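You operate a simulated robot arm through the tools that you are given. There is no shell and no other tool.

You are at the controls of a simulated robot arm. One attempt, no reset.

TASK
Take the warning tag down and start the belt at the ASH card's speed.
Fine: stand the tag on the side shelf before the main switch goes on; switch the belt on and press START last. Set down upright: warning tag.

It is judged by the outcome, as a careful person would: the job done as asked, and still so three seconds after it is handed in. It fails if anything else is knocked over, pushed out of place, dropped, spilled or broken.

THE ROBOT
A 7-joint arm with a two-finger parallel gripper, fixed in place. Base frame: the origin is on the floor under the middle of its stand, x ahead of it, y to its left, z up. Units: cm, rad, N and s.
It reaches about 147.9 cm from its shoulder. Its first joint turns from -2.897 to 2.897 rad. Payload 4.4 kg.
Tool frame: the origin (TCP) lies between the finger pads and is the grasp point; the fingertips stand 2.3 cm ahead of it; z points along the fingers, y is the line along which they close. The gripper opens to 9.4 cm. The fingers are 3.8 cm wide and 1 cm thick; the gripper's body (5.4 by 9.6 cm) begins 3.9 cm behind the TCP.
Orientation is told as [roll, pitch, yaw] about the base's x, y, z axes, in that order, counted from this pose: with the fingers straight down and closing along the base's y, the tool's x points along the base's -x, its y along +y and its z along -z.

THE INTERFACE
- The arm moves only by the tool step_arm. Its argument "steps" is a list that holds one entry, the list of rows, each a list of 7 numbers: the shift along the tool's x, y, z in cm, then the turn, a rotation vector about the tool's x, y, z in rad, then the finger opening in cm, from 0 to 9.4. In form: [[[dx, dy, dz, ax, ay, az, claw], ...]]. A call has 1 to 20 rows; each row shifts and turns the commanded pose from where the row before left it, along the tool's axes as they then stand. A row lasts 0.2 s, in which the tool goes at most 5 cm and 0.15 rad; a call with a longer step from one row to the next is refused whole, and so is a gripper value outside its range. A pose out of reach is approached as far as the arm can. The call stops where the force on the tool passes 40 N (or 10 N more than at its start, if that is more) or the arm is blocked; 0.2 s more then pass. The fingers move at their own pace (about 7.2 cm/s each) and stop on an object; they squeeze with about 21 N. The grip force told is the motor's: it shows also when the fingers shut on nothing. Time passes only in rows, and 0.2 s behind the last, so rows that do not move let the fingers close. It gives the time, the measured TCP pose, the force on the tool (base axes), the opening and the grip force at its end, in the units of the frame above (readings bear some noise), with the torque about the TCP (base axes, N m) and any sound that the robot's microphone picked up.
- Cameras (640 x 400 px; columns grow to the right, rows downward): "scene" is fixed at [21.98, -50, 119.31]; the picture's right is [0.73, -0.69, 0.00], its down [-0.22, -0.23, -0.95] and it looks along [0.65, 0.69, -0.32] (base axes); focal length 325 px, centre (320, 200). "wrist" rides on the gripper at [8.7, 1.6, -7.4] in the tool frame; the picture's right is [-0.18, 0.98, 0.00], its down [-0.58, -0.11, -0.81] and it looks along [-0.79, -0.15, 0.59] (tool axes); focal length 243 px, centre (320, 200).
- snapshot(camera): a new picture of that camera. No time passes.
- pixel_to_xyz(camera, pixels): for up to 12 pixels [column, row] of the newest picture of that camera ("zoom" is the newest enlarged one), the place [x, y, z] in the base frame of the surface seen there, good to about 0.2 cm. No time passes.
- zoom(camera, box): a new picture of the part [left, top, right, bottom] of that camera's present view, enlarged. No time passes.
- sign_off(): hands the job in; it is judged then, once.

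Unless the task says otherwise, let go and move clear before handing in.

The tools are called after ">>>" as a command line: name --argument value ..., lists and objects as JSON in quotes. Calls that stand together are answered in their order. step_arm: Moves the arm, as the interface text tells. Its arguments: {"type":"object","properties":{"steps":{"type":"array","items":{"type":"array","items":{"type":"array","items":{"type":"number"}}}}},"required":["steps"]} The other tools are called the same way: snapshot (camera) takes a picture; pixel_to_xyz (camera, pixels) gives the place of the surface under pixels of a picture; zoom (camera, box) takes an enlarged picture of a part of a camera's view; sign_off () hands the job in.

At the start:

```text
time_s: 0.0
tcp_pos: [63.78, 38.94, 108.16]
orientation: [0.001, 0.0, 0.0]
wrist_force: [-0.5, -0.5, 0.3]
ft_torque: [0.02, 0.01, 0.03]
finger_gap: 9.41
grip_force: 0.0
```

scene: 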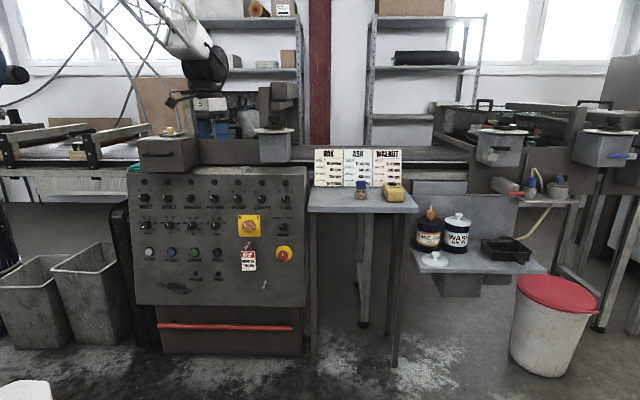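
wrist: 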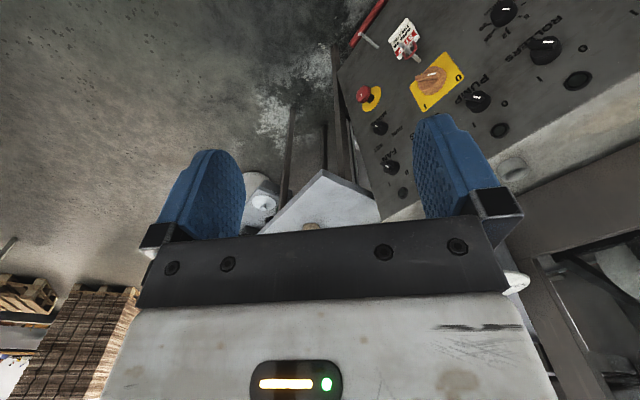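

The scene picture shows the control panel with the tag hanging near (248,258), a yellow main switch at (248,226), a red emergency stop at (284,254), and the cards at (358,167). I'll zoom in on all of these before moving.

>>> zoom --camera "scene" --box '[130, 165, 310, 290]'

>>> zoom --camera "scene" --box '[305, 140, 425, 215]'

>>> zoom --camera "scene" --box '[210, 205, 310, 280]'

```text
3.20 times, centred on (220, 228) of scene
```

zoom: 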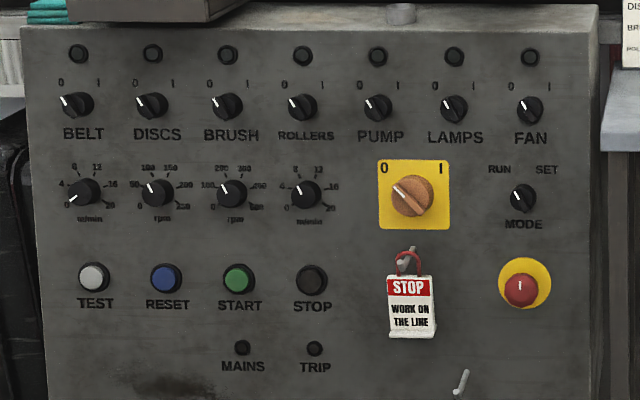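

```text
5.33 times, centred on (365, 178) of scene
```

zoom: 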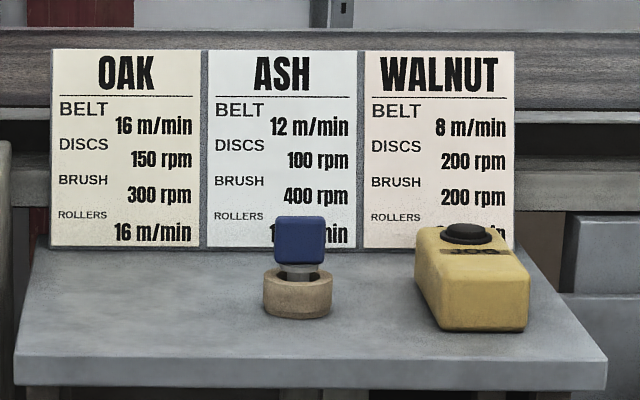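

```text
5.33 times, centred on (260, 242) of scene
```

zoom: 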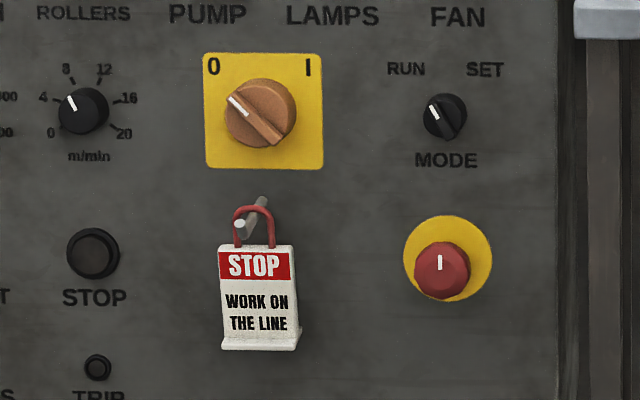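

ASH calls for a belt speed of 12 m/min. Next I'll measure the panel's features and look closer at the shelf and the controls.

>>> pixel_to_xyz --camera "scene" --pixels '[[140, 180], [300, 180], [140, 295], [300, 300], [320, 205], [410, 207], [400, 185], [360, 205], [440, 268], [530, 266], [480, 250], [250, 280]]'

>>> zoom --camera "scene" --box '[130, 170, 226, 230]'

>>> zoom --camera "scene" --box '[404, 180, 564, 280]'

>>> zoom --camera "scene" --box '[340, 170, 420, 220]'

```text
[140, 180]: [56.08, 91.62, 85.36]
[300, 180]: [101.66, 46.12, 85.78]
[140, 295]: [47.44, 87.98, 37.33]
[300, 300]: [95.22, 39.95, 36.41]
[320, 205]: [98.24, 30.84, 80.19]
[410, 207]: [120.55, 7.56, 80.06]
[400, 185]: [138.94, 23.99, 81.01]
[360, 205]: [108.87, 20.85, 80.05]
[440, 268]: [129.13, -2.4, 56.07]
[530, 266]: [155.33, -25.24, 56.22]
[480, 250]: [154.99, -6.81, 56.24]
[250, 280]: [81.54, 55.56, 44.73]
```

```text
6.67 times, centred on (178, 200) of scene
```

zoom: 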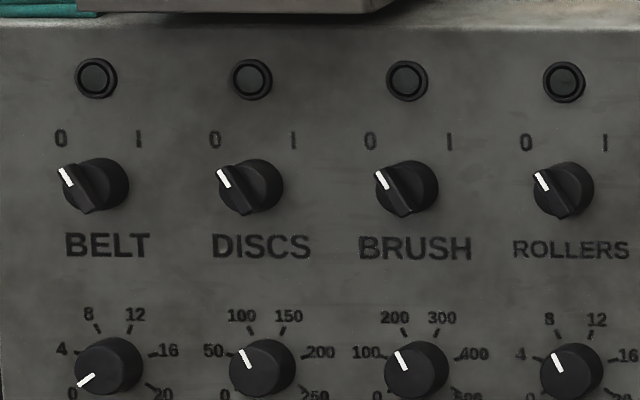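

```text
4.00 times, centred on (484, 230) of scene
```

zoom: 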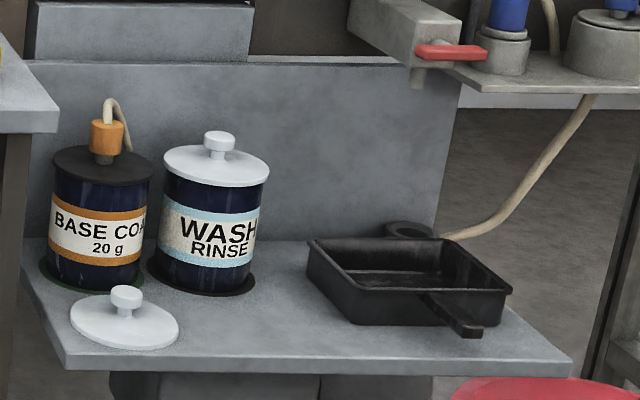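

```text
8.00 times, centred on (380, 195) of scene
```

zoom: 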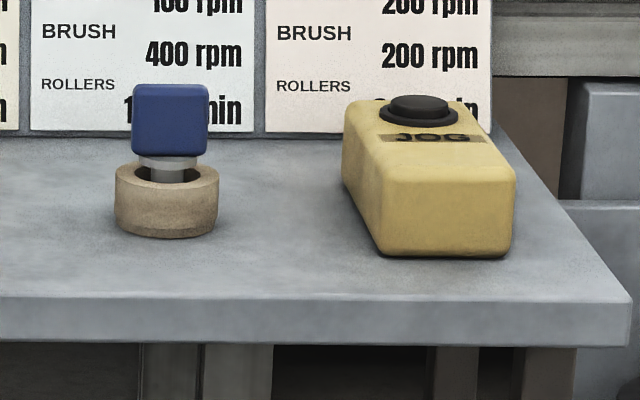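

The side shelf is the small table next to the panel, with its top at z≈80. The panel leans back about 10° and faces (-0.7,-0.7). I'll get 3D points for each control.

>>> zoom --camera "scene" --box '[120, 165, 320, 290]'

>>> pixel_to_xyz --camera "zoom" --pixels '[[74, 106], [83, 192], [238, 279], [412, 196], [411, 290], [411, 325], [408, 253], [400, 263], [461, 382], [522, 289], [523, 198], [412, 334]]'

>>> pixel_to_xyz --camera "zoom" --pixels '[[60, 240], [240, 240], [450, 240], [560, 380], [345, 350], [40, 60], [590, 60], [66, 101], [392, 186], [390, 335], [436, 335], [238, 300]]'

>>> zoom --camera "scene" --box '[224, 230, 304, 280]'

```text
3.20 times, centred on (220, 228) of scene
```

zoom: 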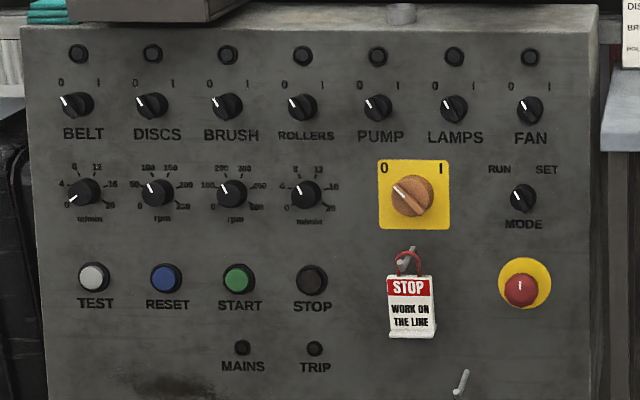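

```text
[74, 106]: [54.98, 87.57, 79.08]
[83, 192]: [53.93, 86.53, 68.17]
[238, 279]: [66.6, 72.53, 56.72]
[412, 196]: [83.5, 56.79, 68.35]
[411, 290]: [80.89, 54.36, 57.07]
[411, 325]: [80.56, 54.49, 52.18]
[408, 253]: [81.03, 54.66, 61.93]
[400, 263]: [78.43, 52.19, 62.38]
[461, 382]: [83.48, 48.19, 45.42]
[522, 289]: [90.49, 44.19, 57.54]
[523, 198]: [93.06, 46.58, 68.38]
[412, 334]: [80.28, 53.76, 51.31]
```

```text
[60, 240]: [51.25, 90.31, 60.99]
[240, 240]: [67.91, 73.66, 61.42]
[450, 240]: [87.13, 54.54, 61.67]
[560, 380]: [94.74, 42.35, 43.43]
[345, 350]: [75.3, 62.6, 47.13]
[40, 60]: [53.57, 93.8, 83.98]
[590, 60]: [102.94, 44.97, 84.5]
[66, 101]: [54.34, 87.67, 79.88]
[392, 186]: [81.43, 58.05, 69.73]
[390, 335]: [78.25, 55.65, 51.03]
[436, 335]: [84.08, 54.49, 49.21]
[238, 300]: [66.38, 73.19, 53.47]
```

```text
8.00 times, centred on (264, 255) of scene
```

zoom: 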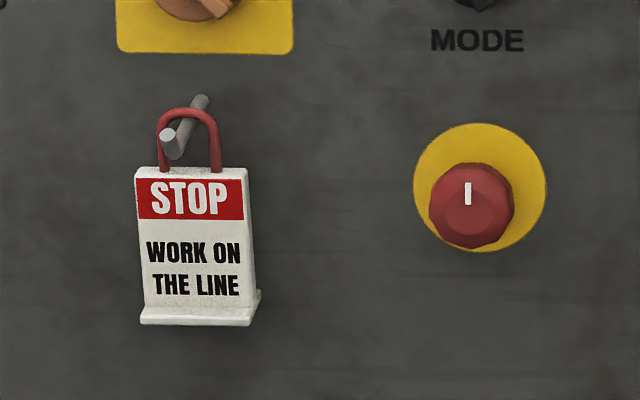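

Tag centre is near (80.9,54.4,57), hanging vertically on a peg that is tilted slightly upward with its tip at (78.4,52.2,62.4). I'll first try turning the tool so that the wrist camera ends up above the gripper when it faces the panel.

>>> step_arm --steps '[[[0, 0, 0, 0, 0, 0.14726, 9.4], [0, 0, 0, 0, 0, 0.14726, 9.4], [0, 0, 0, 0, 0, 0.14726, 9.4], [0, 0, 0, 0, 0, 0.14726, 9.4], [0, 0, 0, 0, 0, 0.14726, 9.4], [0, 0, 0, 0, 0, 0.14726, 9.4], [0, 0, 0, 0, 0, 0.14726, 9.4], [0, 0, 0, 0, 0, 0.14726, 9.4], [0, 0, 0, 0, 0, 0.14726, 9.4], [0, 0, 0, 0, 0, 0.14726, 9.4], [0, 0, 0, 0, 0, 0.14726, 9.4], [0, 0, 0, 0, 0, 0.14726, 9.4], [0, 0, 0, 0, 0, 0.14726, 9.4], [0, 0, 0, 0, 0, 0.14726, 9.4], [0, 0, 0, 0, 0, 0.14726, 9.4], [0, 0, 0, 0, 0, 0.14726, 9.4]]]'

```text
time_s: 3.4
tcp_pos: [63.81, 38.84, 108.13]
orientation: [0.001, 0.001, -2.361]
wrist_force: [0.7, -0.8, -0.1]
ft_torque: [-0.01, 0.03, -0.01]
finger_gap: 9.4
grip_force: 0.1
```

The yaw turn went through to -2.36 rad with no trouble. Now I'll pitch the tool up to horizontal.

>>> step_arm --steps '[[[0, 0, 0, 0, 0.1428, 0, 9.4], [0, 0, 0, 0, 0.1428, 0, 9.4], [0, 0, 0, 0, 0.1428, 0, 9.4], [0, 0, 0, 0, 0.1428, 0, 9.4], [0, 0, 0, 0, 0.1428, 0, 9.4], [0, 0, 0, 0, 0.1428, 0, 9.4], [0, 0, 0, 0, 0.1428, 0, 9.4], [0, 0, 0, 0, 0.1428, 0, 9.4], [0, 0, 0, 0, 0.1428, 0, 9.4], [0, 0, 0, 0, 0.1428, 0, 9.4], [0, 0, 0, 0, 0.1428, 0, 9.4], [0, 0, 0, 0, 0, 0, 9.4]]]'

>>> snapshot --camera "scene"

>>> snapshot --camera "wrist"

```text
time_s: 6.0
tcp_pos: [63.87, 38.8, 108.32]
orientation: [2.637, 1.569, 0.279]
wrist_force: [0.6, 0.2, 0.3]
ft_torque: [0.01, -0.01, 0.0]
finger_gap: 9.39
grip_force: 0.1
```

```text
taken
```

scene: 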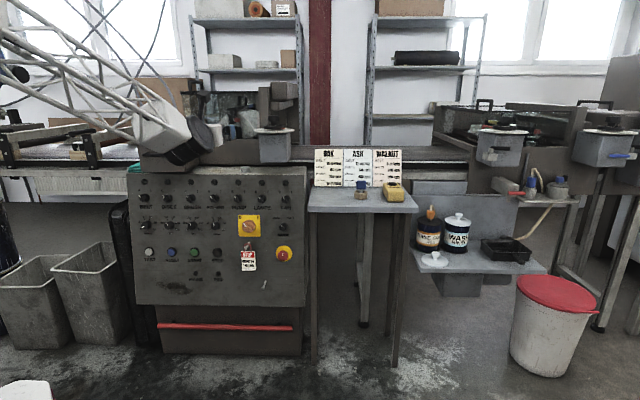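

```text
taken
```

wrist: 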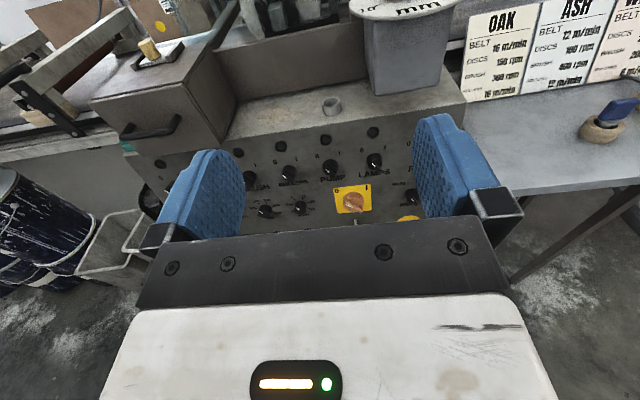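

The camera now sits above the gripper and the tool faces the panel. I'll lower it in front of the tag, staying about 23 cm away from the panel.

>>> step_arm --steps '[[[-4.0, 0.1, 0, 0, 0, 0, 9.4], [-4.0, 0.1, 0, 0, 0, 0, 9.4], [-4.0, 0.1, 0, 0, 0, 0, 9.4], [-4.0, 0.1, 0, 0, 0, 0, 9.4], [-4.0, 0.1, 0, 0, 0, 0, 9.4], [-4.0, 0.1, 0, 0, 0, 0, 9.4], [-4.0, 0.1, 0, 0, 0, 0, 9.4], [-4.0, 0.1, 0, 0, 0, 0, 9.4], [-4.0, 0.1, 0, 0, 0, 0, 9.4], [-4.0, 0.1, 0, 0, 0, 0, 9.4], [-4.0, 0, 0, 0, 0, 0, 9.4], [-4.0, 0, 0, 0, 0, 0, 9.4], [0, 0, 0, 0, 0, 0, 9.4]]]'

>>> snapshot --camera "scene"

>>> snapshot --camera "wrist"

```text
time_s: 8.8
tcp_pos: [64.76, 38.08, 60.22]
orientation: [2.131, 1.57, -0.225]
wrist_force: [-0.2, -0.1, 0.1]
ft_torque: [-0.01, 0.02, -0.01]
finger_gap: 9.37
grip_force: 0.1
```

```text
taken
```

scene: 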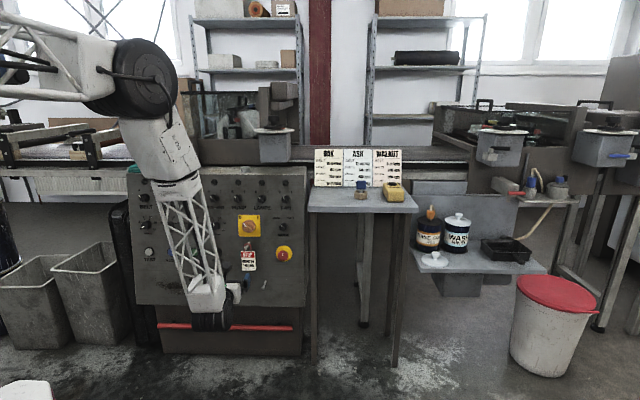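

```text
taken
```

wrist: 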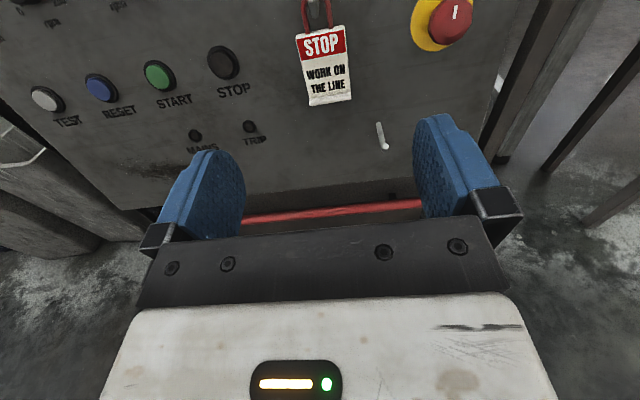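

The tag is at about (325,70) in the wrist picture. I'll enlarge it and measure its edges.

>>> zoom --camera "wrist" --box '[260, 0, 480, 137]'

>>> pixel_to_xyz --camera "wrist" --pixels '[[298, 38], [345, 32], [311, 102], [351, 96], [325, 60], [328, 85], [308, 12], [330, 10], [320, 8], [383, 145], [455, 12], [435, 30]]'

```text
2.91 times, centred on (370, 68) of wrist
```

zoom: 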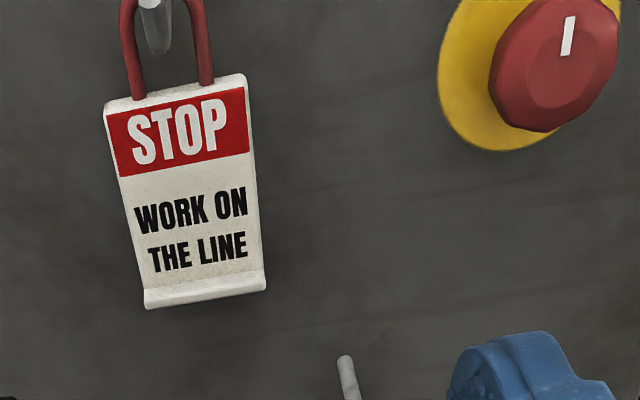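

```text
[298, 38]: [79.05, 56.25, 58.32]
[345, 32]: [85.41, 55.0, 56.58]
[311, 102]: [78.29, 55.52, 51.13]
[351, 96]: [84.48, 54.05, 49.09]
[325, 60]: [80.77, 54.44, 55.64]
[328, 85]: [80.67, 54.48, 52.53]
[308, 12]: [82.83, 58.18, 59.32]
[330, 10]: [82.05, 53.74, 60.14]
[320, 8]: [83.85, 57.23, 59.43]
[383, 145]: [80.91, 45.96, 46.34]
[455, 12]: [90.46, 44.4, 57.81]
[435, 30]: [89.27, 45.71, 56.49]
```

The tag spans s≈16.1–21.2 along the panel, with its face at depth 95.6. I'll straddle it with the open fingers, tips staying about 1 cm short of the panel.

>>> step_arm --steps '[[[-2.0, -0.1, 2, 0, 0, 0, 9.4], [-2.1, -0.1, 2, 0, 0, 0, 9.4], [0, 0, 3, 0, 0, 0, 9.4], [0, 0, 3, 0, 0, 0, 9.4], [0, 0, 3, 0, 0, 0, 9.4], [0, 0, 2, 0, 0, 0, 9.4], [0, 0, 0, 0, 0, 0, 9.4]]]'

>>> snapshot --camera "wrist"

>>> zoom --camera "scene" --box '[170, 200, 330, 300]'

```text
time_s: 10.4
tcp_pos: [75.05, 48.86, 56.1]
orientation: [0.596, 1.569, -1.754]
wrist_force: [0.1, -0.2, 0.7]
ft_torque: [0.01, 0.0, -0.03]
finger_gap: 9.4
grip_force: 0.1
```

```text
taken
```

wrist: 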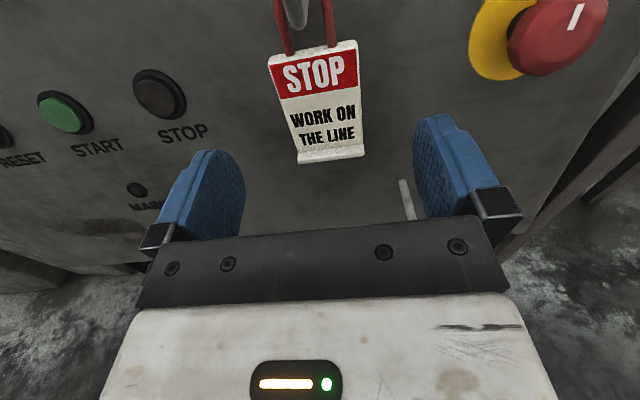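

```text
4.00 times, centred on (250, 250) of scene
```

zoom: 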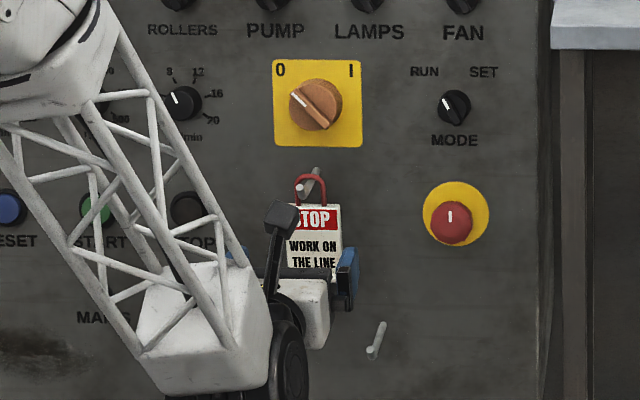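

The tag is centred between the fingers (wrist pixel 315,100). I'll advance the last 7.4 cm slowly.

>>> step_arm --steps '[[[0, 0.1, 1.5, 0, 0, 0, 9.4], [0, 0, 1.5, 0, 0, 0, 9.4], [0, 0, 1.5, 0, 0, 0, 9.4], [0, 0, 1.5, 0, 0, 0, 9.4], [0, 0, 1.4, 0, 0, 0, 9.4], [0, 0, 0, 0, 0, 0, 9.4]]]'

>>> snapshot --camera "wrist"

>>> zoom --camera "scene" --box '[200, 210, 320, 285]'

```text
time_s: 11.8
tcp_pos: [80.56, 53.96, 56.15]
orientation: [0.517, 1.569, -1.828]
wrist_force: [-0.1, -0.2, 0.7]
ft_torque: [0.0, -0.01, -0.01]
finger_gap: 9.39
grip_force: 0.1
```

```text
taken
```

wrist: 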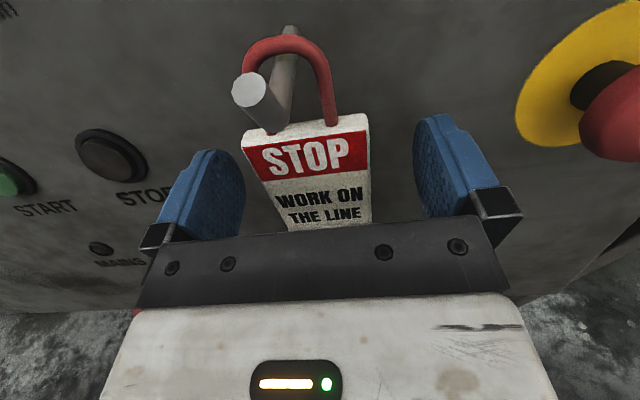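

```text
5.33 times, centred on (260, 248) of scene
```

zoom: 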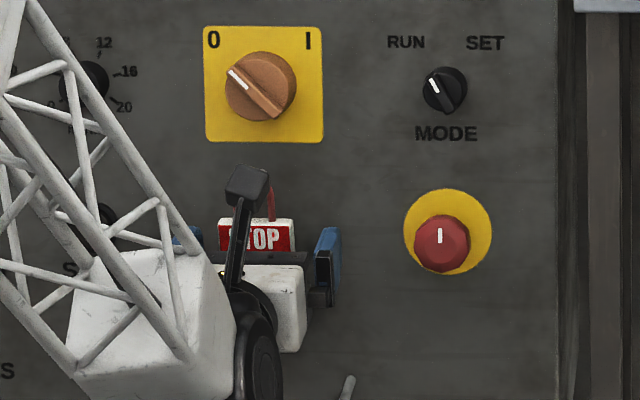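

The tag plate sits between the pads, and the peg with its loop is visible at (265,95). I'll measure the plate's top corners and the loop before closing.

>>> pixel_to_xyz --camera "wrist" --pixels '[[246, 148], [366, 142], [300, 134], [350, 122], [285, 128], [292, 130], [275, 42], [330, 100], [250, 92], [290, 45], [310, 215], [320, 160]]'

>>> zoom --camera "wrist" --box '[210, 10, 410, 135]'

```text
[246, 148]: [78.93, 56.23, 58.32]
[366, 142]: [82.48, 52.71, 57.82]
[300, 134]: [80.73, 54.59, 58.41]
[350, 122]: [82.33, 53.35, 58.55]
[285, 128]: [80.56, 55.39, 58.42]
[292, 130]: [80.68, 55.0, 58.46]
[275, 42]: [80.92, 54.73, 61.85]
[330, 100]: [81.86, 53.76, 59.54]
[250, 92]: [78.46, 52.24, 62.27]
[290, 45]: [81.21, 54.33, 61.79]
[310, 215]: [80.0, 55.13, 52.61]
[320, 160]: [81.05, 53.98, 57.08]
```

```text
3.20 times, centred on (310, 72) of wrist
```

zoom: 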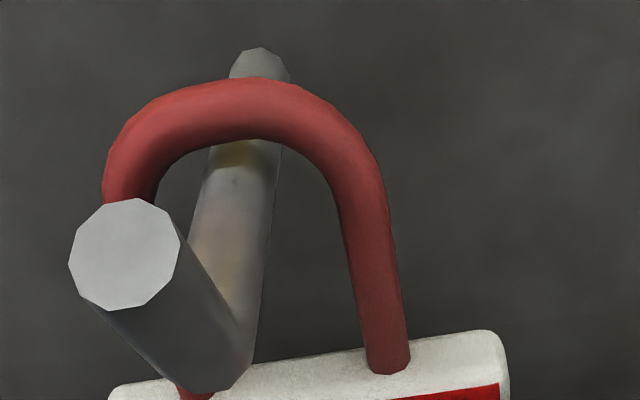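

The peg looks bent: from its root it runs to a bend near zoom (215,350), and then an up-turned tip ends at (125,255). I'll measure along it before pulling.

>>> pixel_to_xyz --camera "zoom" --pixels '[[260, 65], [240, 155], [230, 220], [225, 280], [215, 320], [205, 350], [190, 320], [165, 320], [130, 310], [150, 330], [125, 250], [250, 100]]'

>>> zoom --camera "scene" --box '[232, 230, 264, 250]'

```text
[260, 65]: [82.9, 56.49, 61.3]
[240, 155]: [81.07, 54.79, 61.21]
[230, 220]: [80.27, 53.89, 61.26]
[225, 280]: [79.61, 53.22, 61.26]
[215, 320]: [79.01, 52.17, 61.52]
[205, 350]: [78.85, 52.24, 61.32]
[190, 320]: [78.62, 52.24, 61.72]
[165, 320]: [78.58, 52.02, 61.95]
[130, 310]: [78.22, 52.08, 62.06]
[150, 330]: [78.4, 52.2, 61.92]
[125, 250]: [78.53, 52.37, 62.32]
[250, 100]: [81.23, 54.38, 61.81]
```

```text
16.00 times, centred on (248, 240) of scene
```

zoom: 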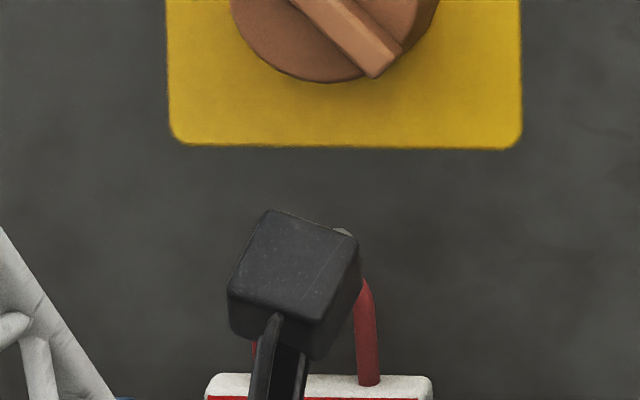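

The peg is horizontal with its top at z≈61.25, and its upturned lip reaches z≈62.6 at depth 92–93. So I need a lift of about 1.75 cm before pulling out. I'll centre the gripper slightly and close on the tag.

>>> step_arm --steps '[[[0, -0.15, 0, 0, 0, 0, 9.4], [0, 0, 0, 0, 0, 0, 6.5], [0, 0, 0, 0, 0, 0, 5.5], [0, 0, 0, 0, 0, 0, 4.5], [0, 0, 0, 0, 0, 0, 3], [0, 0, 0, 0, 0, 0, 2], [0, 0, 0, 0, 0, 0, 2]]]'

>>> snapshot --camera "wrist"

```text
time_s: 13.4
tcp_pos: [80.48, 54.0, 56.28]
orientation: [0.454, 1.568, -1.891]
wrist_force: [0.2, 0.5, 1.0]
ft_torque: [0.05, 0.01, 0.0]
finger_gap: 5.52
grip_force: 20.7
```

```text
taken
```

wrist: 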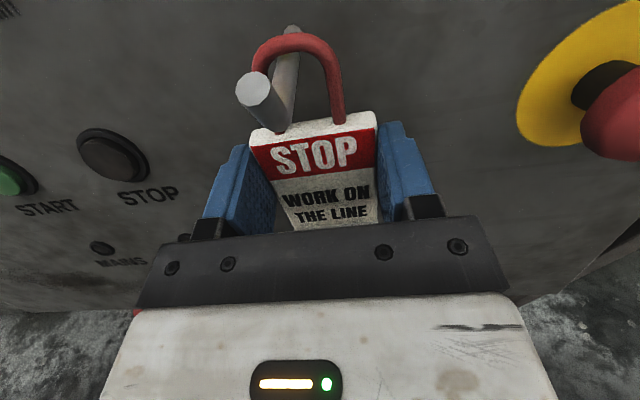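

The tag is gripped, with a gap of 5.52 cm and 20.7 N. Now I'll lift it 1.75 cm slowly and look at the loop against the peg.

>>> step_arm --steps '[[[0.4, 0, 0, 0, 0, 0, 2], [0.45, 0, 0, 0, 0, 0, 2], [0.45, 0, 0, 0, 0, 0, 2], [0.45, 0, 0, 0, 0, 0, 2], [0, 0, 0, 0, 0, 0, 2]]]'

>>> zoom --camera "wrist" --box '[210, 10, 410, 135]'

>>> snapshot --camera "wrist"

```text
time_s: 14.6
tcp_pos: [80.62, 53.78, 57.91]
orientation: [0.551, 1.57, -1.798]
wrist_force: [-0.3, -0.1, -0.6]
ft_torque: [0.01, -0.01, -0.01]
finger_gap: 5.49
grip_force: 21.4
out of reach, approached as far as the arm can: row 1
```

```text
3.20 times, centred on (310, 72) of wrist
```

zoom: 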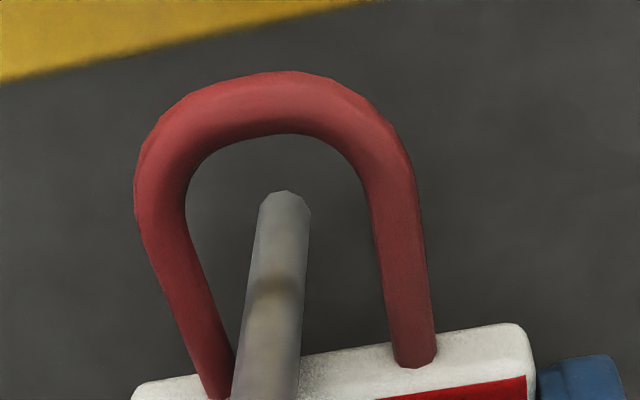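

```text
taken
```

wrist: 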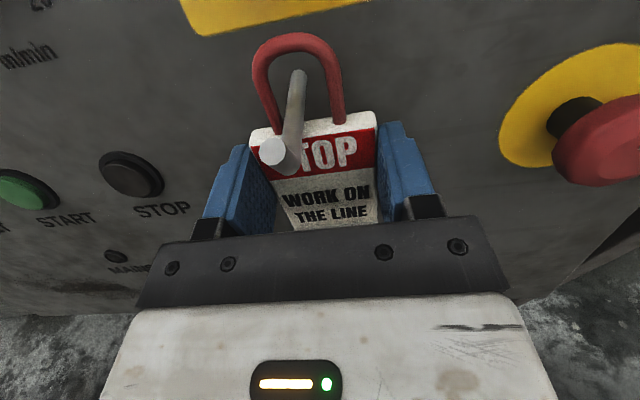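

The tag is up about 1.7 cm with no contact force. Before pulling it outward I'll check the loop's height against the lip.

>>> pixel_to_xyz --camera "wrist" --pixels '[[295, 36], [285, 38], [310, 38], [272, 152], [272, 143], [284, 160], [290, 130], [298, 90], [330, 128], [265, 133]]'

```text
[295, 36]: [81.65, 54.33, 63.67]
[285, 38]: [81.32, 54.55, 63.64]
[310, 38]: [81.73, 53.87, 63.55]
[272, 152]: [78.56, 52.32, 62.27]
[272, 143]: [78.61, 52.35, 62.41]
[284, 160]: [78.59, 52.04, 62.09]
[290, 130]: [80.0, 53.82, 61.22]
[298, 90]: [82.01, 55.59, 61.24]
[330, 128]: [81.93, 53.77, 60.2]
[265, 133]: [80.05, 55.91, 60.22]
```

The loop's inner top is at about 63.15 against the lip's 62.6, and the plate top is at 60.2 under the rod's 60.6, so both have clearance. I'll pull straight out slowly.

>>> step_arm --steps '[[[0, 0, -0.6, 0, 0, 0, 2], [0, 0, -0.6, 0, 0, 0, 2], [0, 0, -0.6, 0, 0, 0, 2], [0, 0, -0.6, 0, 0, 0, 2], [0, 0, -0.6, 0, 0, 0, 2], [0, 0, 0, 0, 0, 0, 2]]]'

>>> snapshot --camera "wrist"

```text
time_s: 16.0
tcp_pos: [78.41, 51.67, 58.01]
orientation: [0.649, 1.57, -1.7]
wrist_force: [0.3, -0.8, -0.6]
ft_torque: [0.0, -0.02, -0.01]
finger_gap: 5.5
grip_force: 21.4
```

```text
taken
```

wrist: 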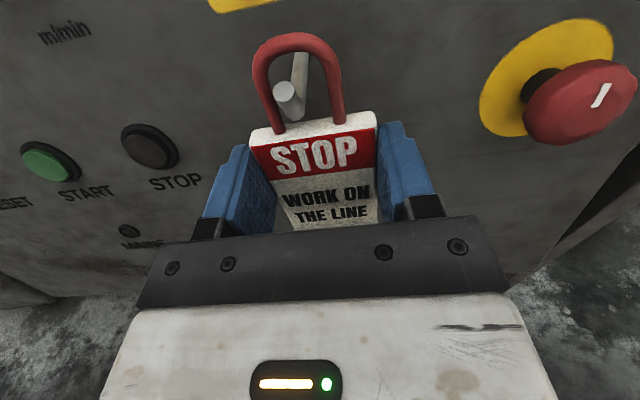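

No contact yet and the tag is still firmly held. I'll continue outward past the lip.

>>> step_arm --steps '[[[0, 0, -0.6, 0, 0, 0, 2], [0, 0, -0.6, 0, 0, 0, 2], [0, 0, -0.6, 0, 0, 0, 2], [0, 0, -0.6, 0, 0, 0, 2], [0, 0, -1, 0, 0, 0, 2], [0, 0, -2, 0, 0, 0, 2], [0, 0, -2, 0, 0, 0, 2], [0, 0, -2, 0, 0, 0, 2], [0, 0, 0, 0, 0, 0, 2]]]'

>>> snapshot --camera "wrist"

>>> snapshot --camera "scene"

```text
time_s: 18.0
tcp_pos: [71.7, 45.02, 57.88]
orientation: [1.089, 1.571, -1.27]
wrist_force: [0.5, 0.1, -0.5]
ft_torque: [-0.01, -0.01, -0.01]
finger_gap: 5.49
grip_force: 21.0
```

```text
taken
```

wrist: 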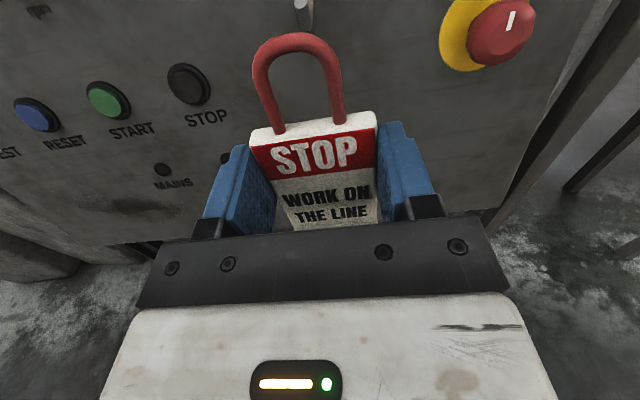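

```text
taken
```

scene: 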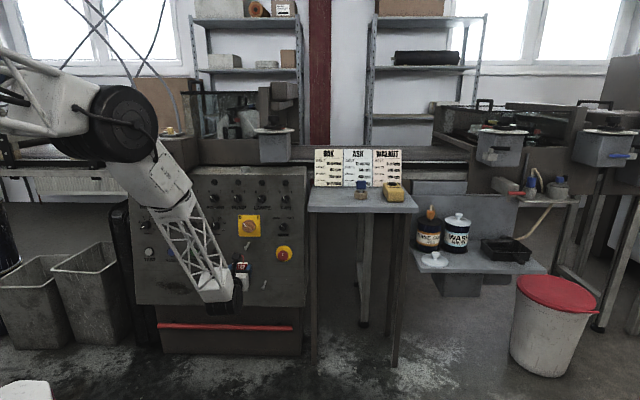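

The tag is completely off the peg. Now I'll measure the side shelf and the objects on it to choose a free spot.

>>> zoom --camera "scene" --box '[300, 160, 428, 240]'

>>> pixel_to_xyz --camera "scene" --pixels '[[311, 208], [312, 190], [318, 188], [330, 198], [345, 190], [345, 208], [375, 208], [375, 192], [361, 185], [361, 198], [386, 199], [415, 209]]'

>>> pixel_to_xyz --camera "zoom" --pixels '[[60, 240], [45, 235], [100, 135], [200, 135], [250, 240], [330, 180], [280, 180], [420, 190], [500, 190], [460, 130], [540, 240], [140, 190]]'

```text
5.00 times, centred on (364, 200) of scene
```

zoom: 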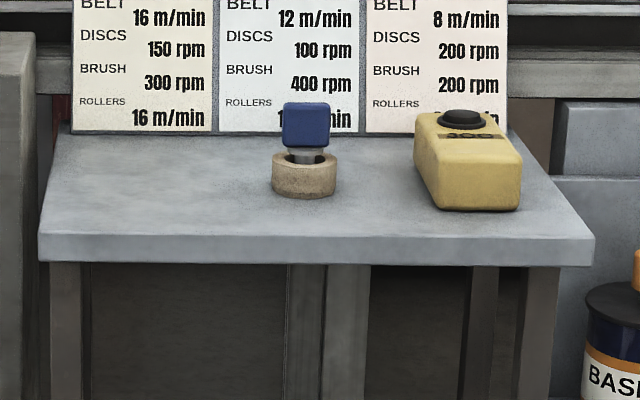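

```text
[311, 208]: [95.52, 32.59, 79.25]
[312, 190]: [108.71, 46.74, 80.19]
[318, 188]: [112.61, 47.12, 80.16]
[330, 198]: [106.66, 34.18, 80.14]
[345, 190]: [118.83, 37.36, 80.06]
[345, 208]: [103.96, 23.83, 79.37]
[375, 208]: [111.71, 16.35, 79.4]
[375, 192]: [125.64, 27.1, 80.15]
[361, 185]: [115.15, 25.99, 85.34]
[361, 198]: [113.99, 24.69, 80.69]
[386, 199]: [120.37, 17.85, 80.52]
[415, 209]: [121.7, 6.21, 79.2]
```

```text
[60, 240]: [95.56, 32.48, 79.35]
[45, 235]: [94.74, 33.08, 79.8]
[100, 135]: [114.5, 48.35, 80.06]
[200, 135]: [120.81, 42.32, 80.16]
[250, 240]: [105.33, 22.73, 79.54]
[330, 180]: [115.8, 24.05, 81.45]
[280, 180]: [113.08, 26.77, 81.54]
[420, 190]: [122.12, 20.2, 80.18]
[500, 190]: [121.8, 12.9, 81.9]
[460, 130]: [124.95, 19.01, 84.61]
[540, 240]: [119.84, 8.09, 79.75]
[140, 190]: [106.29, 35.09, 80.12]
```

The left part of the shelf is free (s 44–59, depth 91–114, top z=80.1), and the blue plug sits at s≈61–65. I'll raise the tag to z≈95, then carry it sideways to s≈52, staying in front of the shelf edge.

>>> step_arm --steps '[[[3, 0, 0, 0, 0, 0, 2], [4, 0, 0, 0, 0, 0, 2], [4, 0, 0, 0, 0, 0, 2], [4, 0, 0, 0, 0, 0, 2], [4, 0, 0, 0, 0, 0, 2], [4, 0, 0, 0, 0, 0, 2], [4, 0, 0, 0, 0, 0, 2], [4, 0, 0, 0, 0, 0, 2], [3, 0, 0, 0, 0, 0, 2], [3, 0, 0, 0, 0, 0, 2], [0, 0, 0, 0, 0, 0, 2]]]'

>>> snapshot --camera "scene"

```text
time_s: 20.4
tcp_pos: [71.59, 45.06, 94.74]
orientation: [1.222, 1.571, -1.136]
wrist_force: [0.1, -0.1, -0.5]
ft_torque: [-0.03, 0.01, 0.02]
finger_gap: 5.49
grip_force: 21.1
```

```text
taken
```

scene: 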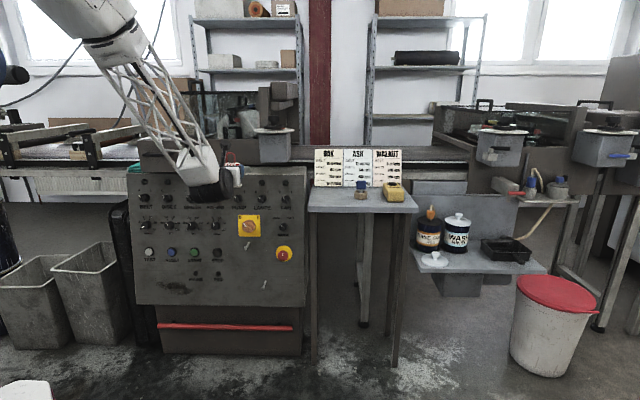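

The tag is held steadily at z≈95. Now I'll move it sideways to s≈52.

>>> step_arm --steps '[[[0, 3.2, 0, 0, 0, 0, 2], [0, 4, 0, 0, 0, 0, 2], [0, 4, 0, 0, 0, 0, 2], [0, 4, 0, 0, 0, 0, 2], [0, 4, 0, 0, 0, 0, 2], [0, 4, 0, 0, 0, 0, 2], [0, 4, 0, 0, 0, 0, 2], [0, 3, 0, 0, 0, 0, 2], [0, 3, 0, 0, 0, 0, 2], [0, 0, 0, 0, 0, 0, 2]]]'

>>> snapshot --camera "scene"

>>> snapshot --camera "wrist"

```text
time_s: 22.6
tcp_pos: [95.09, 21.46, 94.98]
orientation: [1.512, 1.571, -0.847]
wrist_force: [0.4, -0.1, -0.1]
ft_torque: [0.02, -0.01, -0.02]
finger_gap: 5.48
grip_force: 21.4
```

```text
taken
```

scene: 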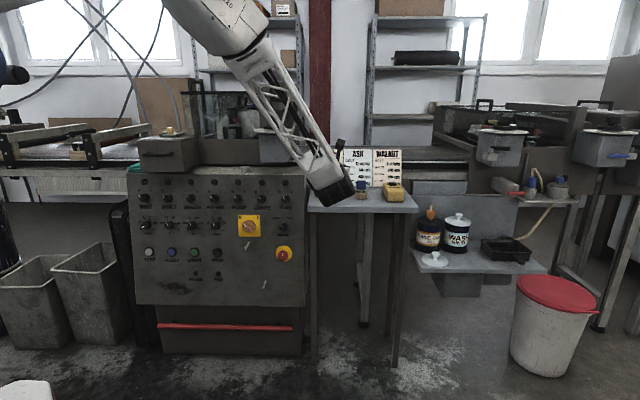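

```text
taken
```

wrist: 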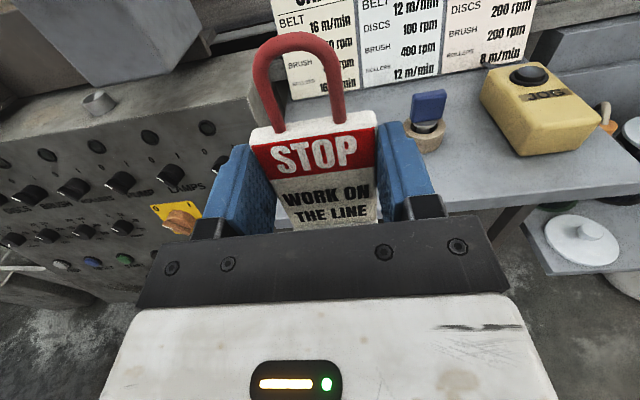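

The tag is now in front of the shelf's free area, with the plug at (428,130) well to the right. I'll move forward 14 cm over the shelf, then lower to just above it.

>>> step_arm --steps '[[[0, 0, 2, 0, 0, 0, 2], [0, 0, 3, 0, 0, 0, 2], [0, 0, 3, 0, 0, 0, 2], [0, 0, 3, 0, 0, 0, 2], [0, 0, 2, 0, 0, 0, 2], [0, 0, 1, 0, 0, 0, 2], [-1.5, 0, 0, 0, 0, 0, 2], [-2, 0, 0, 0, 0, 0, 2], [-2, 0, 0, 0, 0, 0, 2], [-1.5, 0, 0, 0, 0, 0, 2], [0, 0, 0, 0, 0, 0, 2], [0, 0, 0, 0, 0, 0, 2]]]'

>>> zoom --camera "scene" --box '[300, 140, 428, 220]'

>>> snapshot --camera "wrist"

```text
time_s: 25.2
tcp_pos: [105.0, 31.5, 87.9]
orientation: [1.5, 1.57, -0.856]
wrist_force: [-0.8, -0.3, 0.3]
ft_torque: [0.03, 0.01, 0.02]
finger_gap: 5.5
grip_force: 21.1
```

```text
5.00 times, centred on (364, 180) of scene
```

zoom: 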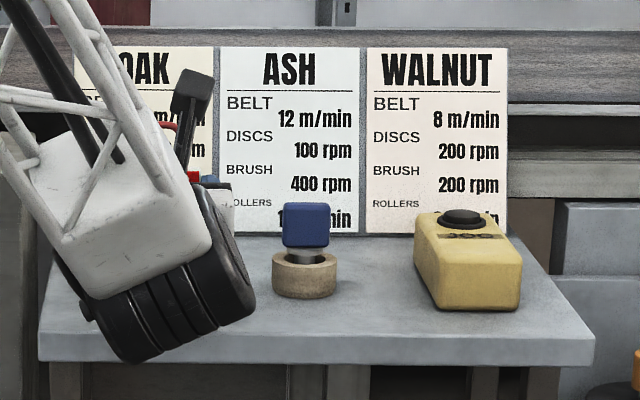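

```text
taken
```

wrist: 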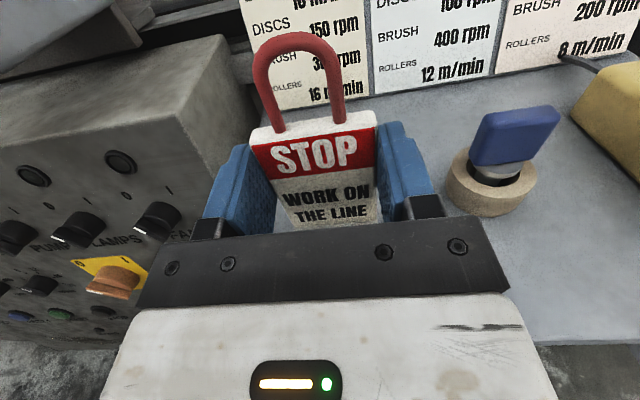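

The black wrist cylinder at zoom (130,330) hangs near the shelf's front edge. I'll check its 3D clearance before lowering.

>>> pixel_to_xyz --camera "zoom" --pixels '[[100, 320], [130, 355], [165, 340], [205, 330], [230, 320], [250, 300], [245, 250], [215, 205], [60, 270], [180, 320], [225, 200], [150, 350]]'

```text
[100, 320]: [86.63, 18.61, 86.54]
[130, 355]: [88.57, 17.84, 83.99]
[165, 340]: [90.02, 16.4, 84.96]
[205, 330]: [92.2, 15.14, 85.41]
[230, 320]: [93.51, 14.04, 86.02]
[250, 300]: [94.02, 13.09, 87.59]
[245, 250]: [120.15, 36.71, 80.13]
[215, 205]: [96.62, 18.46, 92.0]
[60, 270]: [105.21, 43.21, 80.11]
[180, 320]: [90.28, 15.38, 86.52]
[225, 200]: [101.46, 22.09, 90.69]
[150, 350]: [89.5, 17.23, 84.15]
```

The wrist cylinder is at depth ≈75–82, well in front of the shelf edge at 90.5, so lowering is safe. I'll go down in small steps and watch the force.

>>> step_arm --steps '[[[-0.3, 0, 0, 0, 0, 0, 2], [-0.3, 0, 0, 0, 0, 0, 2], [-0.3, 0, 0, 0, 0, 0, 2], [-0.3, 0, 0, 0, 0, 0, 2], [-0.2, 0, 0, 0, 0, 0, 2], [0, 0, 0, 0, 0, 0, 2]]]'

>>> zoom --camera "scene" --box '[324, 150, 388, 190]'

```text
time_s: 26.6
tcp_pos: [104.99, 31.44, 86.65]
orientation: [1.547, 1.57, -0.811]
wrist_force: [0.5, -0.4, -0.4]
ft_torque: [0.0, 0.01, 0.0]
finger_gap: 5.53
grip_force: 21.5
```

```text
10.00 times, centred on (356, 170) of scene
```

zoom: 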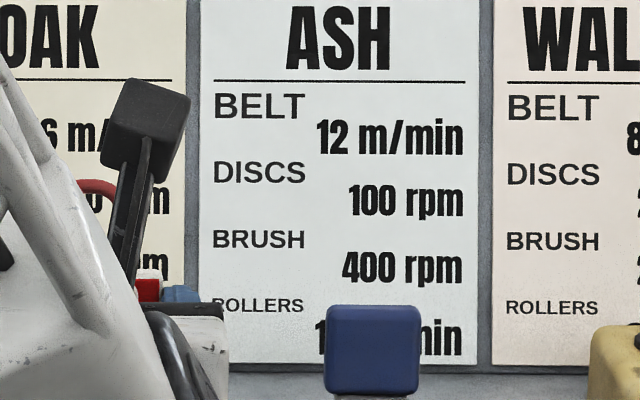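

ASH BELT 12 m/min is confirmed. There's no contact yet at z=86.65, so I'll continue in finer steps.

>>> step_arm --steps '[[[-0.2, 0, 0, 0, 0, 0, 2], [-0.2, 0, 0, 0, 0, 0, 2], [-0.2, 0, 0, 0, 0, 0, 2], [0, 0, 0, 0, 0, 0, 2]]]'

```text
time_s: 27.6
tcp_pos: [105.07, 31.5, 86.01]
orientation: [1.413, 1.571, -0.946]
wrist_force: [-0.1, 0.6, -1.0]
ft_torque: [0.0, -0.02, 0.02]
finger_gap: 5.47
grip_force: 21.2
```

>>> step_arm --steps '[[[-0.15, 0, 0, 0, 0, 0, 2], [-0.15, 0, 0, 0, 0, 0, 2], [0, 0, 0, 0, 0, 0, 2]]]'

```text
time_s: 28.4
tcp_pos: [105.17, 31.52, 85.72]
orientation: [1.446, 1.57, -0.911]
wrist_force: [-0.9, -0.9, 0.1]
ft_torque: [-0.01, -0.02, -0.01]
finger_gap: 5.51
grip_force: 21.3
```

There's still no contact at z=85.72, with the force readings within noise. I'll step down a little more.

>>> step_arm --steps '[[[-0.15, 0, 0, 0, 0, 0, 2], [0, 0, 0, 0, 0, 0, 2]]]'

```text
time_s: 29.0
tcp_pos: [105.12, 31.55, 85.6]
orientation: [2.164, 1.569, -0.194]
wrist_force: [0.6, -1.6, 5.0]
ft_torque: [0.07, 0.04, -0.05]
finger_gap: 5.51
grip_force: 20.8
```

The foot touched the shelf (5 N upward at z=85.6). I'll open the fingers now.

>>> step_arm --steps '[[[0.05, 0, 0, 0, 0, 0, 5.6], [0, 0, 0, 0, 0, 0, 6.0], [0, 0, 0, 0, 0, 0, 6.6], [0, 0, 0, 0, 0, 0, 7.5], [0, 0, 0, 0, 0, 0, 7.5]]]'

>>> snapshot --camera "wrist"

```text
time_s: 30.2
tcp_pos: [105.1, 31.48, 85.61]
orientation: [1.473, 1.572, -0.883]
wrist_force: [0.4, -0.9, 0.1]
ft_torque: [0.01, -0.01, 0.02]
finger_gap: 7.49
grip_force: 0.0
```

```text
taken
```

wrist: 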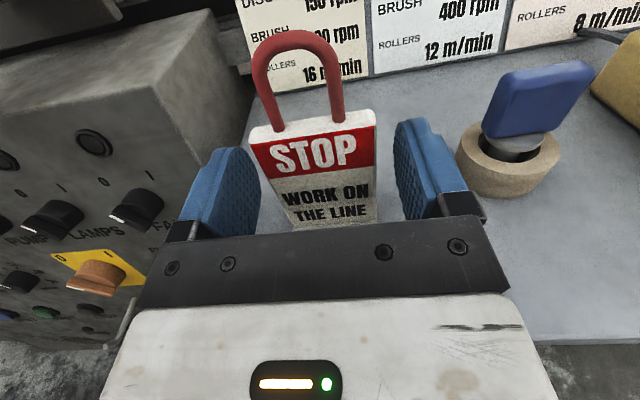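

The tag stands free between the open fingers. I'll back straight out and check it.

>>> step_arm --steps '[[[0, 0, -0.5, 0, 0, 0, 7.5], [0, 0, -1, 0, 0, 0, 7.5], [0, 0, -2, 0, 0, 0, 7.5], [0, 0, -3, 0, 0, 0, 7.5], [0, 0, -3, 0, 0, 0, 7.5], [0, 0, -3, 0, 0, 0, 7.5], [0, 0, -3, 0, 0, 0, 7.5], [0, 0, -3, 0, 0, 0, 7.5], [0, 0, 0, 0, 0, 0, 7.5]]]'

>>> snapshot --camera "wrist"

>>> snapshot --camera "scene"

```text
time_s: 32.2
tcp_pos: [91.88, 18.35, 85.49]
orientation: [1.545, 1.57, -0.814]
wrist_force: [0.6, -0.6, -1.0]
ft_torque: [-0.02, 0.0, 0.01]
finger_gap: 7.51
grip_force: 0.0
```

```text
taken
```

wrist: 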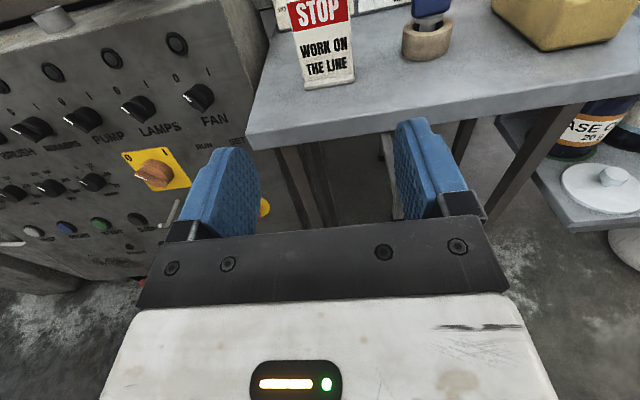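

```text
taken
```

scene: 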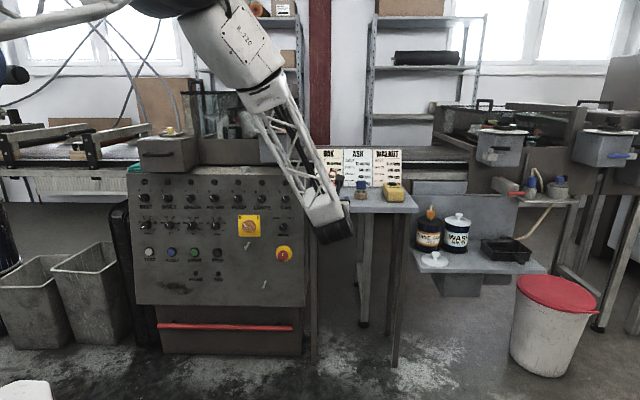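

The tag stands upright on the shelf at wrist pixel (322,45). I'll now carry the hand to the left, in front of the BELT dial, well clear of the panel.

>>> step_arm --steps '[[[0, -3, -2, 0, 0, 0, 6], [0, -4.5, -1, 0, 0, 0, 6], [-1, -4.5, 0, 0, 0, 0, 6], [-1, -4.5, 0, 0, 0, 0, 6], [-1, -4.5, 0, 0, 0, 0, 6], [-1, -4.5, 0, 0, 0, 0, 6], [-1, -4.5, 0, 0, 0, 0, 6], [-1, -4.5, 0, 0, 0, 0, 6], [-1, -4.5, 0, 0, 0, 0, 6], [-1, -4.5, 0, 0, 0, 0, 6], [-1, -4.5, 0, 0, 0, 0, 6], [-1, -4.5, 0, 0, 0, 0, 6], [-1, -4.5, 0, 0, 0, 0, 6], [-1, -4.5, 0, 0, 0, 0, 6], [-1, -4.5, 0, 0, 0, 0, 6], [0, -4.5, 0, 0, 0, 0, 6], [0, -4, 0, 0, 0, 0, 6], [0, 0, 0, 0, 0, 0, 6]]]'

>>> snapshot --camera "wrist"

>>> snapshot --camera "scene"

```text
time_s: 36.0
tcp_pos: [56.38, 45.1, 75.54]
orientation: [0.009, 1.559, -2.256]
wrist_force: [-0.1, -0.5, 0.3]
ft_torque: [0.03, 0.02, 0.0]
finger_gap: 6.0
grip_force: 0.0
out of reach, approached as far as the arm can: row 9, 10, 11, 12, 13, 14, 15, 16, 17
```

```text
taken
```

wrist: 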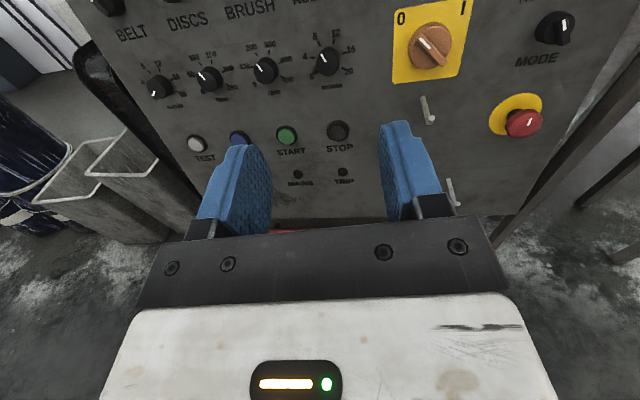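

```text
taken
```

scene: 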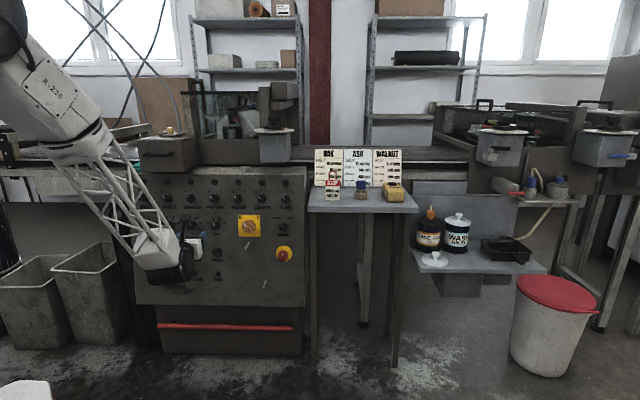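

The arm stopped at s≈8, reaching "as far as it can" for rows 9–17, so the camera-up roll seems to run out to the left. Nothing was touched. I'll hold still to see where the commanded pose now stands.

>>> step_arm --steps '[[[0, 0, 0, 0, 0, 0, 6], [0, 0, 0, 0, 0, 0, 6]]]'

```text
time_s: 36.6
tcp_pos: [56.37, 45.01, 75.51]
orientation: [0.006, 1.56, -2.254]
wrist_force: [0.2, 0.3, 0.6]
ft_torque: [0.0, -0.05, -0.01]
finger_gap: 5.98
grip_force: 0.1
```

The pose holds still with no warning. I'll roll the tool back about its own axis, away from that limit, toward the camera-below pose.

>>> step_arm --steps '[[[0, 0, 0, 0, 0, -0.14, 6], [0, 0, 0, 0, 0, -0.14, 6], [0, 0, 0, 0, 0, -0.14, 6], [0, 0, 0, 0, 0, -0.14, 6], [0, 0, 0, 0, 0, -0.14, 6], [0, 0, 0, 0, 0, -0.14, 6], [0, 0, 0, 0, 0, -0.14, 6], [0, 0, 0, 0, 0, -0.14, 6], [0, 0, 0, 0, 0, -0.14, 6], [0, 0, 0, 0, 0, -0.14, 6], [0, 0, 0, 0, 0, 0, 6]]]'

>>> snapshot --camera "wrist"

>>> snapshot --camera "scene"

```text
time_s: 39.0
tcp_pos: [58.04, 43.19, 75.82]
orientation: [1.562, 0.168, -0.727]
wrist_force: [-0.1, -0.1, -0.1]
ft_torque: [-0.01, 0.01, 0.0]
finger_gap: 6.02
grip_force: 0.0
out of reach, approached as far as the arm can: row 1, 2
```

```text
taken
```

wrist: 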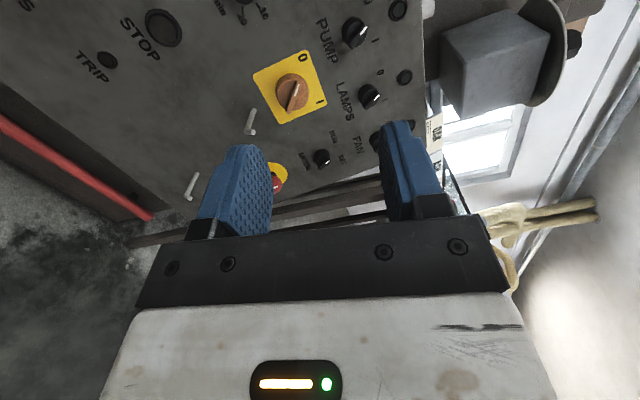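

```text
taken
```

scene: 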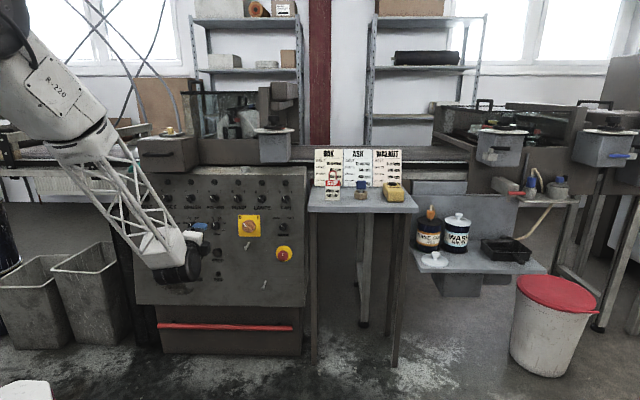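

Rolling works: the tool is now 80° counter-clockwise, and the limit lay on the other side. I'll roll another 100° to the camera-below pose and then correct the residual tilt.

>>> step_arm --steps '[[[0, 0, 0, 0, 0, -0.145, 6], [0, 0, 0, 0, 0, -0.145, 6], [0, 0, 0, 0, 0, -0.145, 6], [0, 0, 0, 0, 0, -0.145, 6], [0, 0, 0, 0, 0, -0.145, 6], [0, 0, 0, 0, 0, -0.145, 6], [0, 0, 0, 0, 0, -0.145, 6], [0, 0, 0, 0, 0, -0.145, 6], [0, 0, 0, 0, 0, -0.145, 6], [0, 0, 0, 0, 0, -0.145, 6], [0, 0, 0, 0, 0, -0.145, 6], [0, 0, 0, 0, 0, -0.145, 6], [0, 0, 0, 0, 0, 0, 6]]]'

```text
time_s: 41.8
tcp_pos: [57.96, 43.17, 75.87]
orientation: [0.227, -1.56, 0.616]
wrist_force: [0.3, 0.0, 0.5]
ft_torque: [-0.01, 0.0, 0.01]
finger_gap: 6.0
grip_force: 0.0
```

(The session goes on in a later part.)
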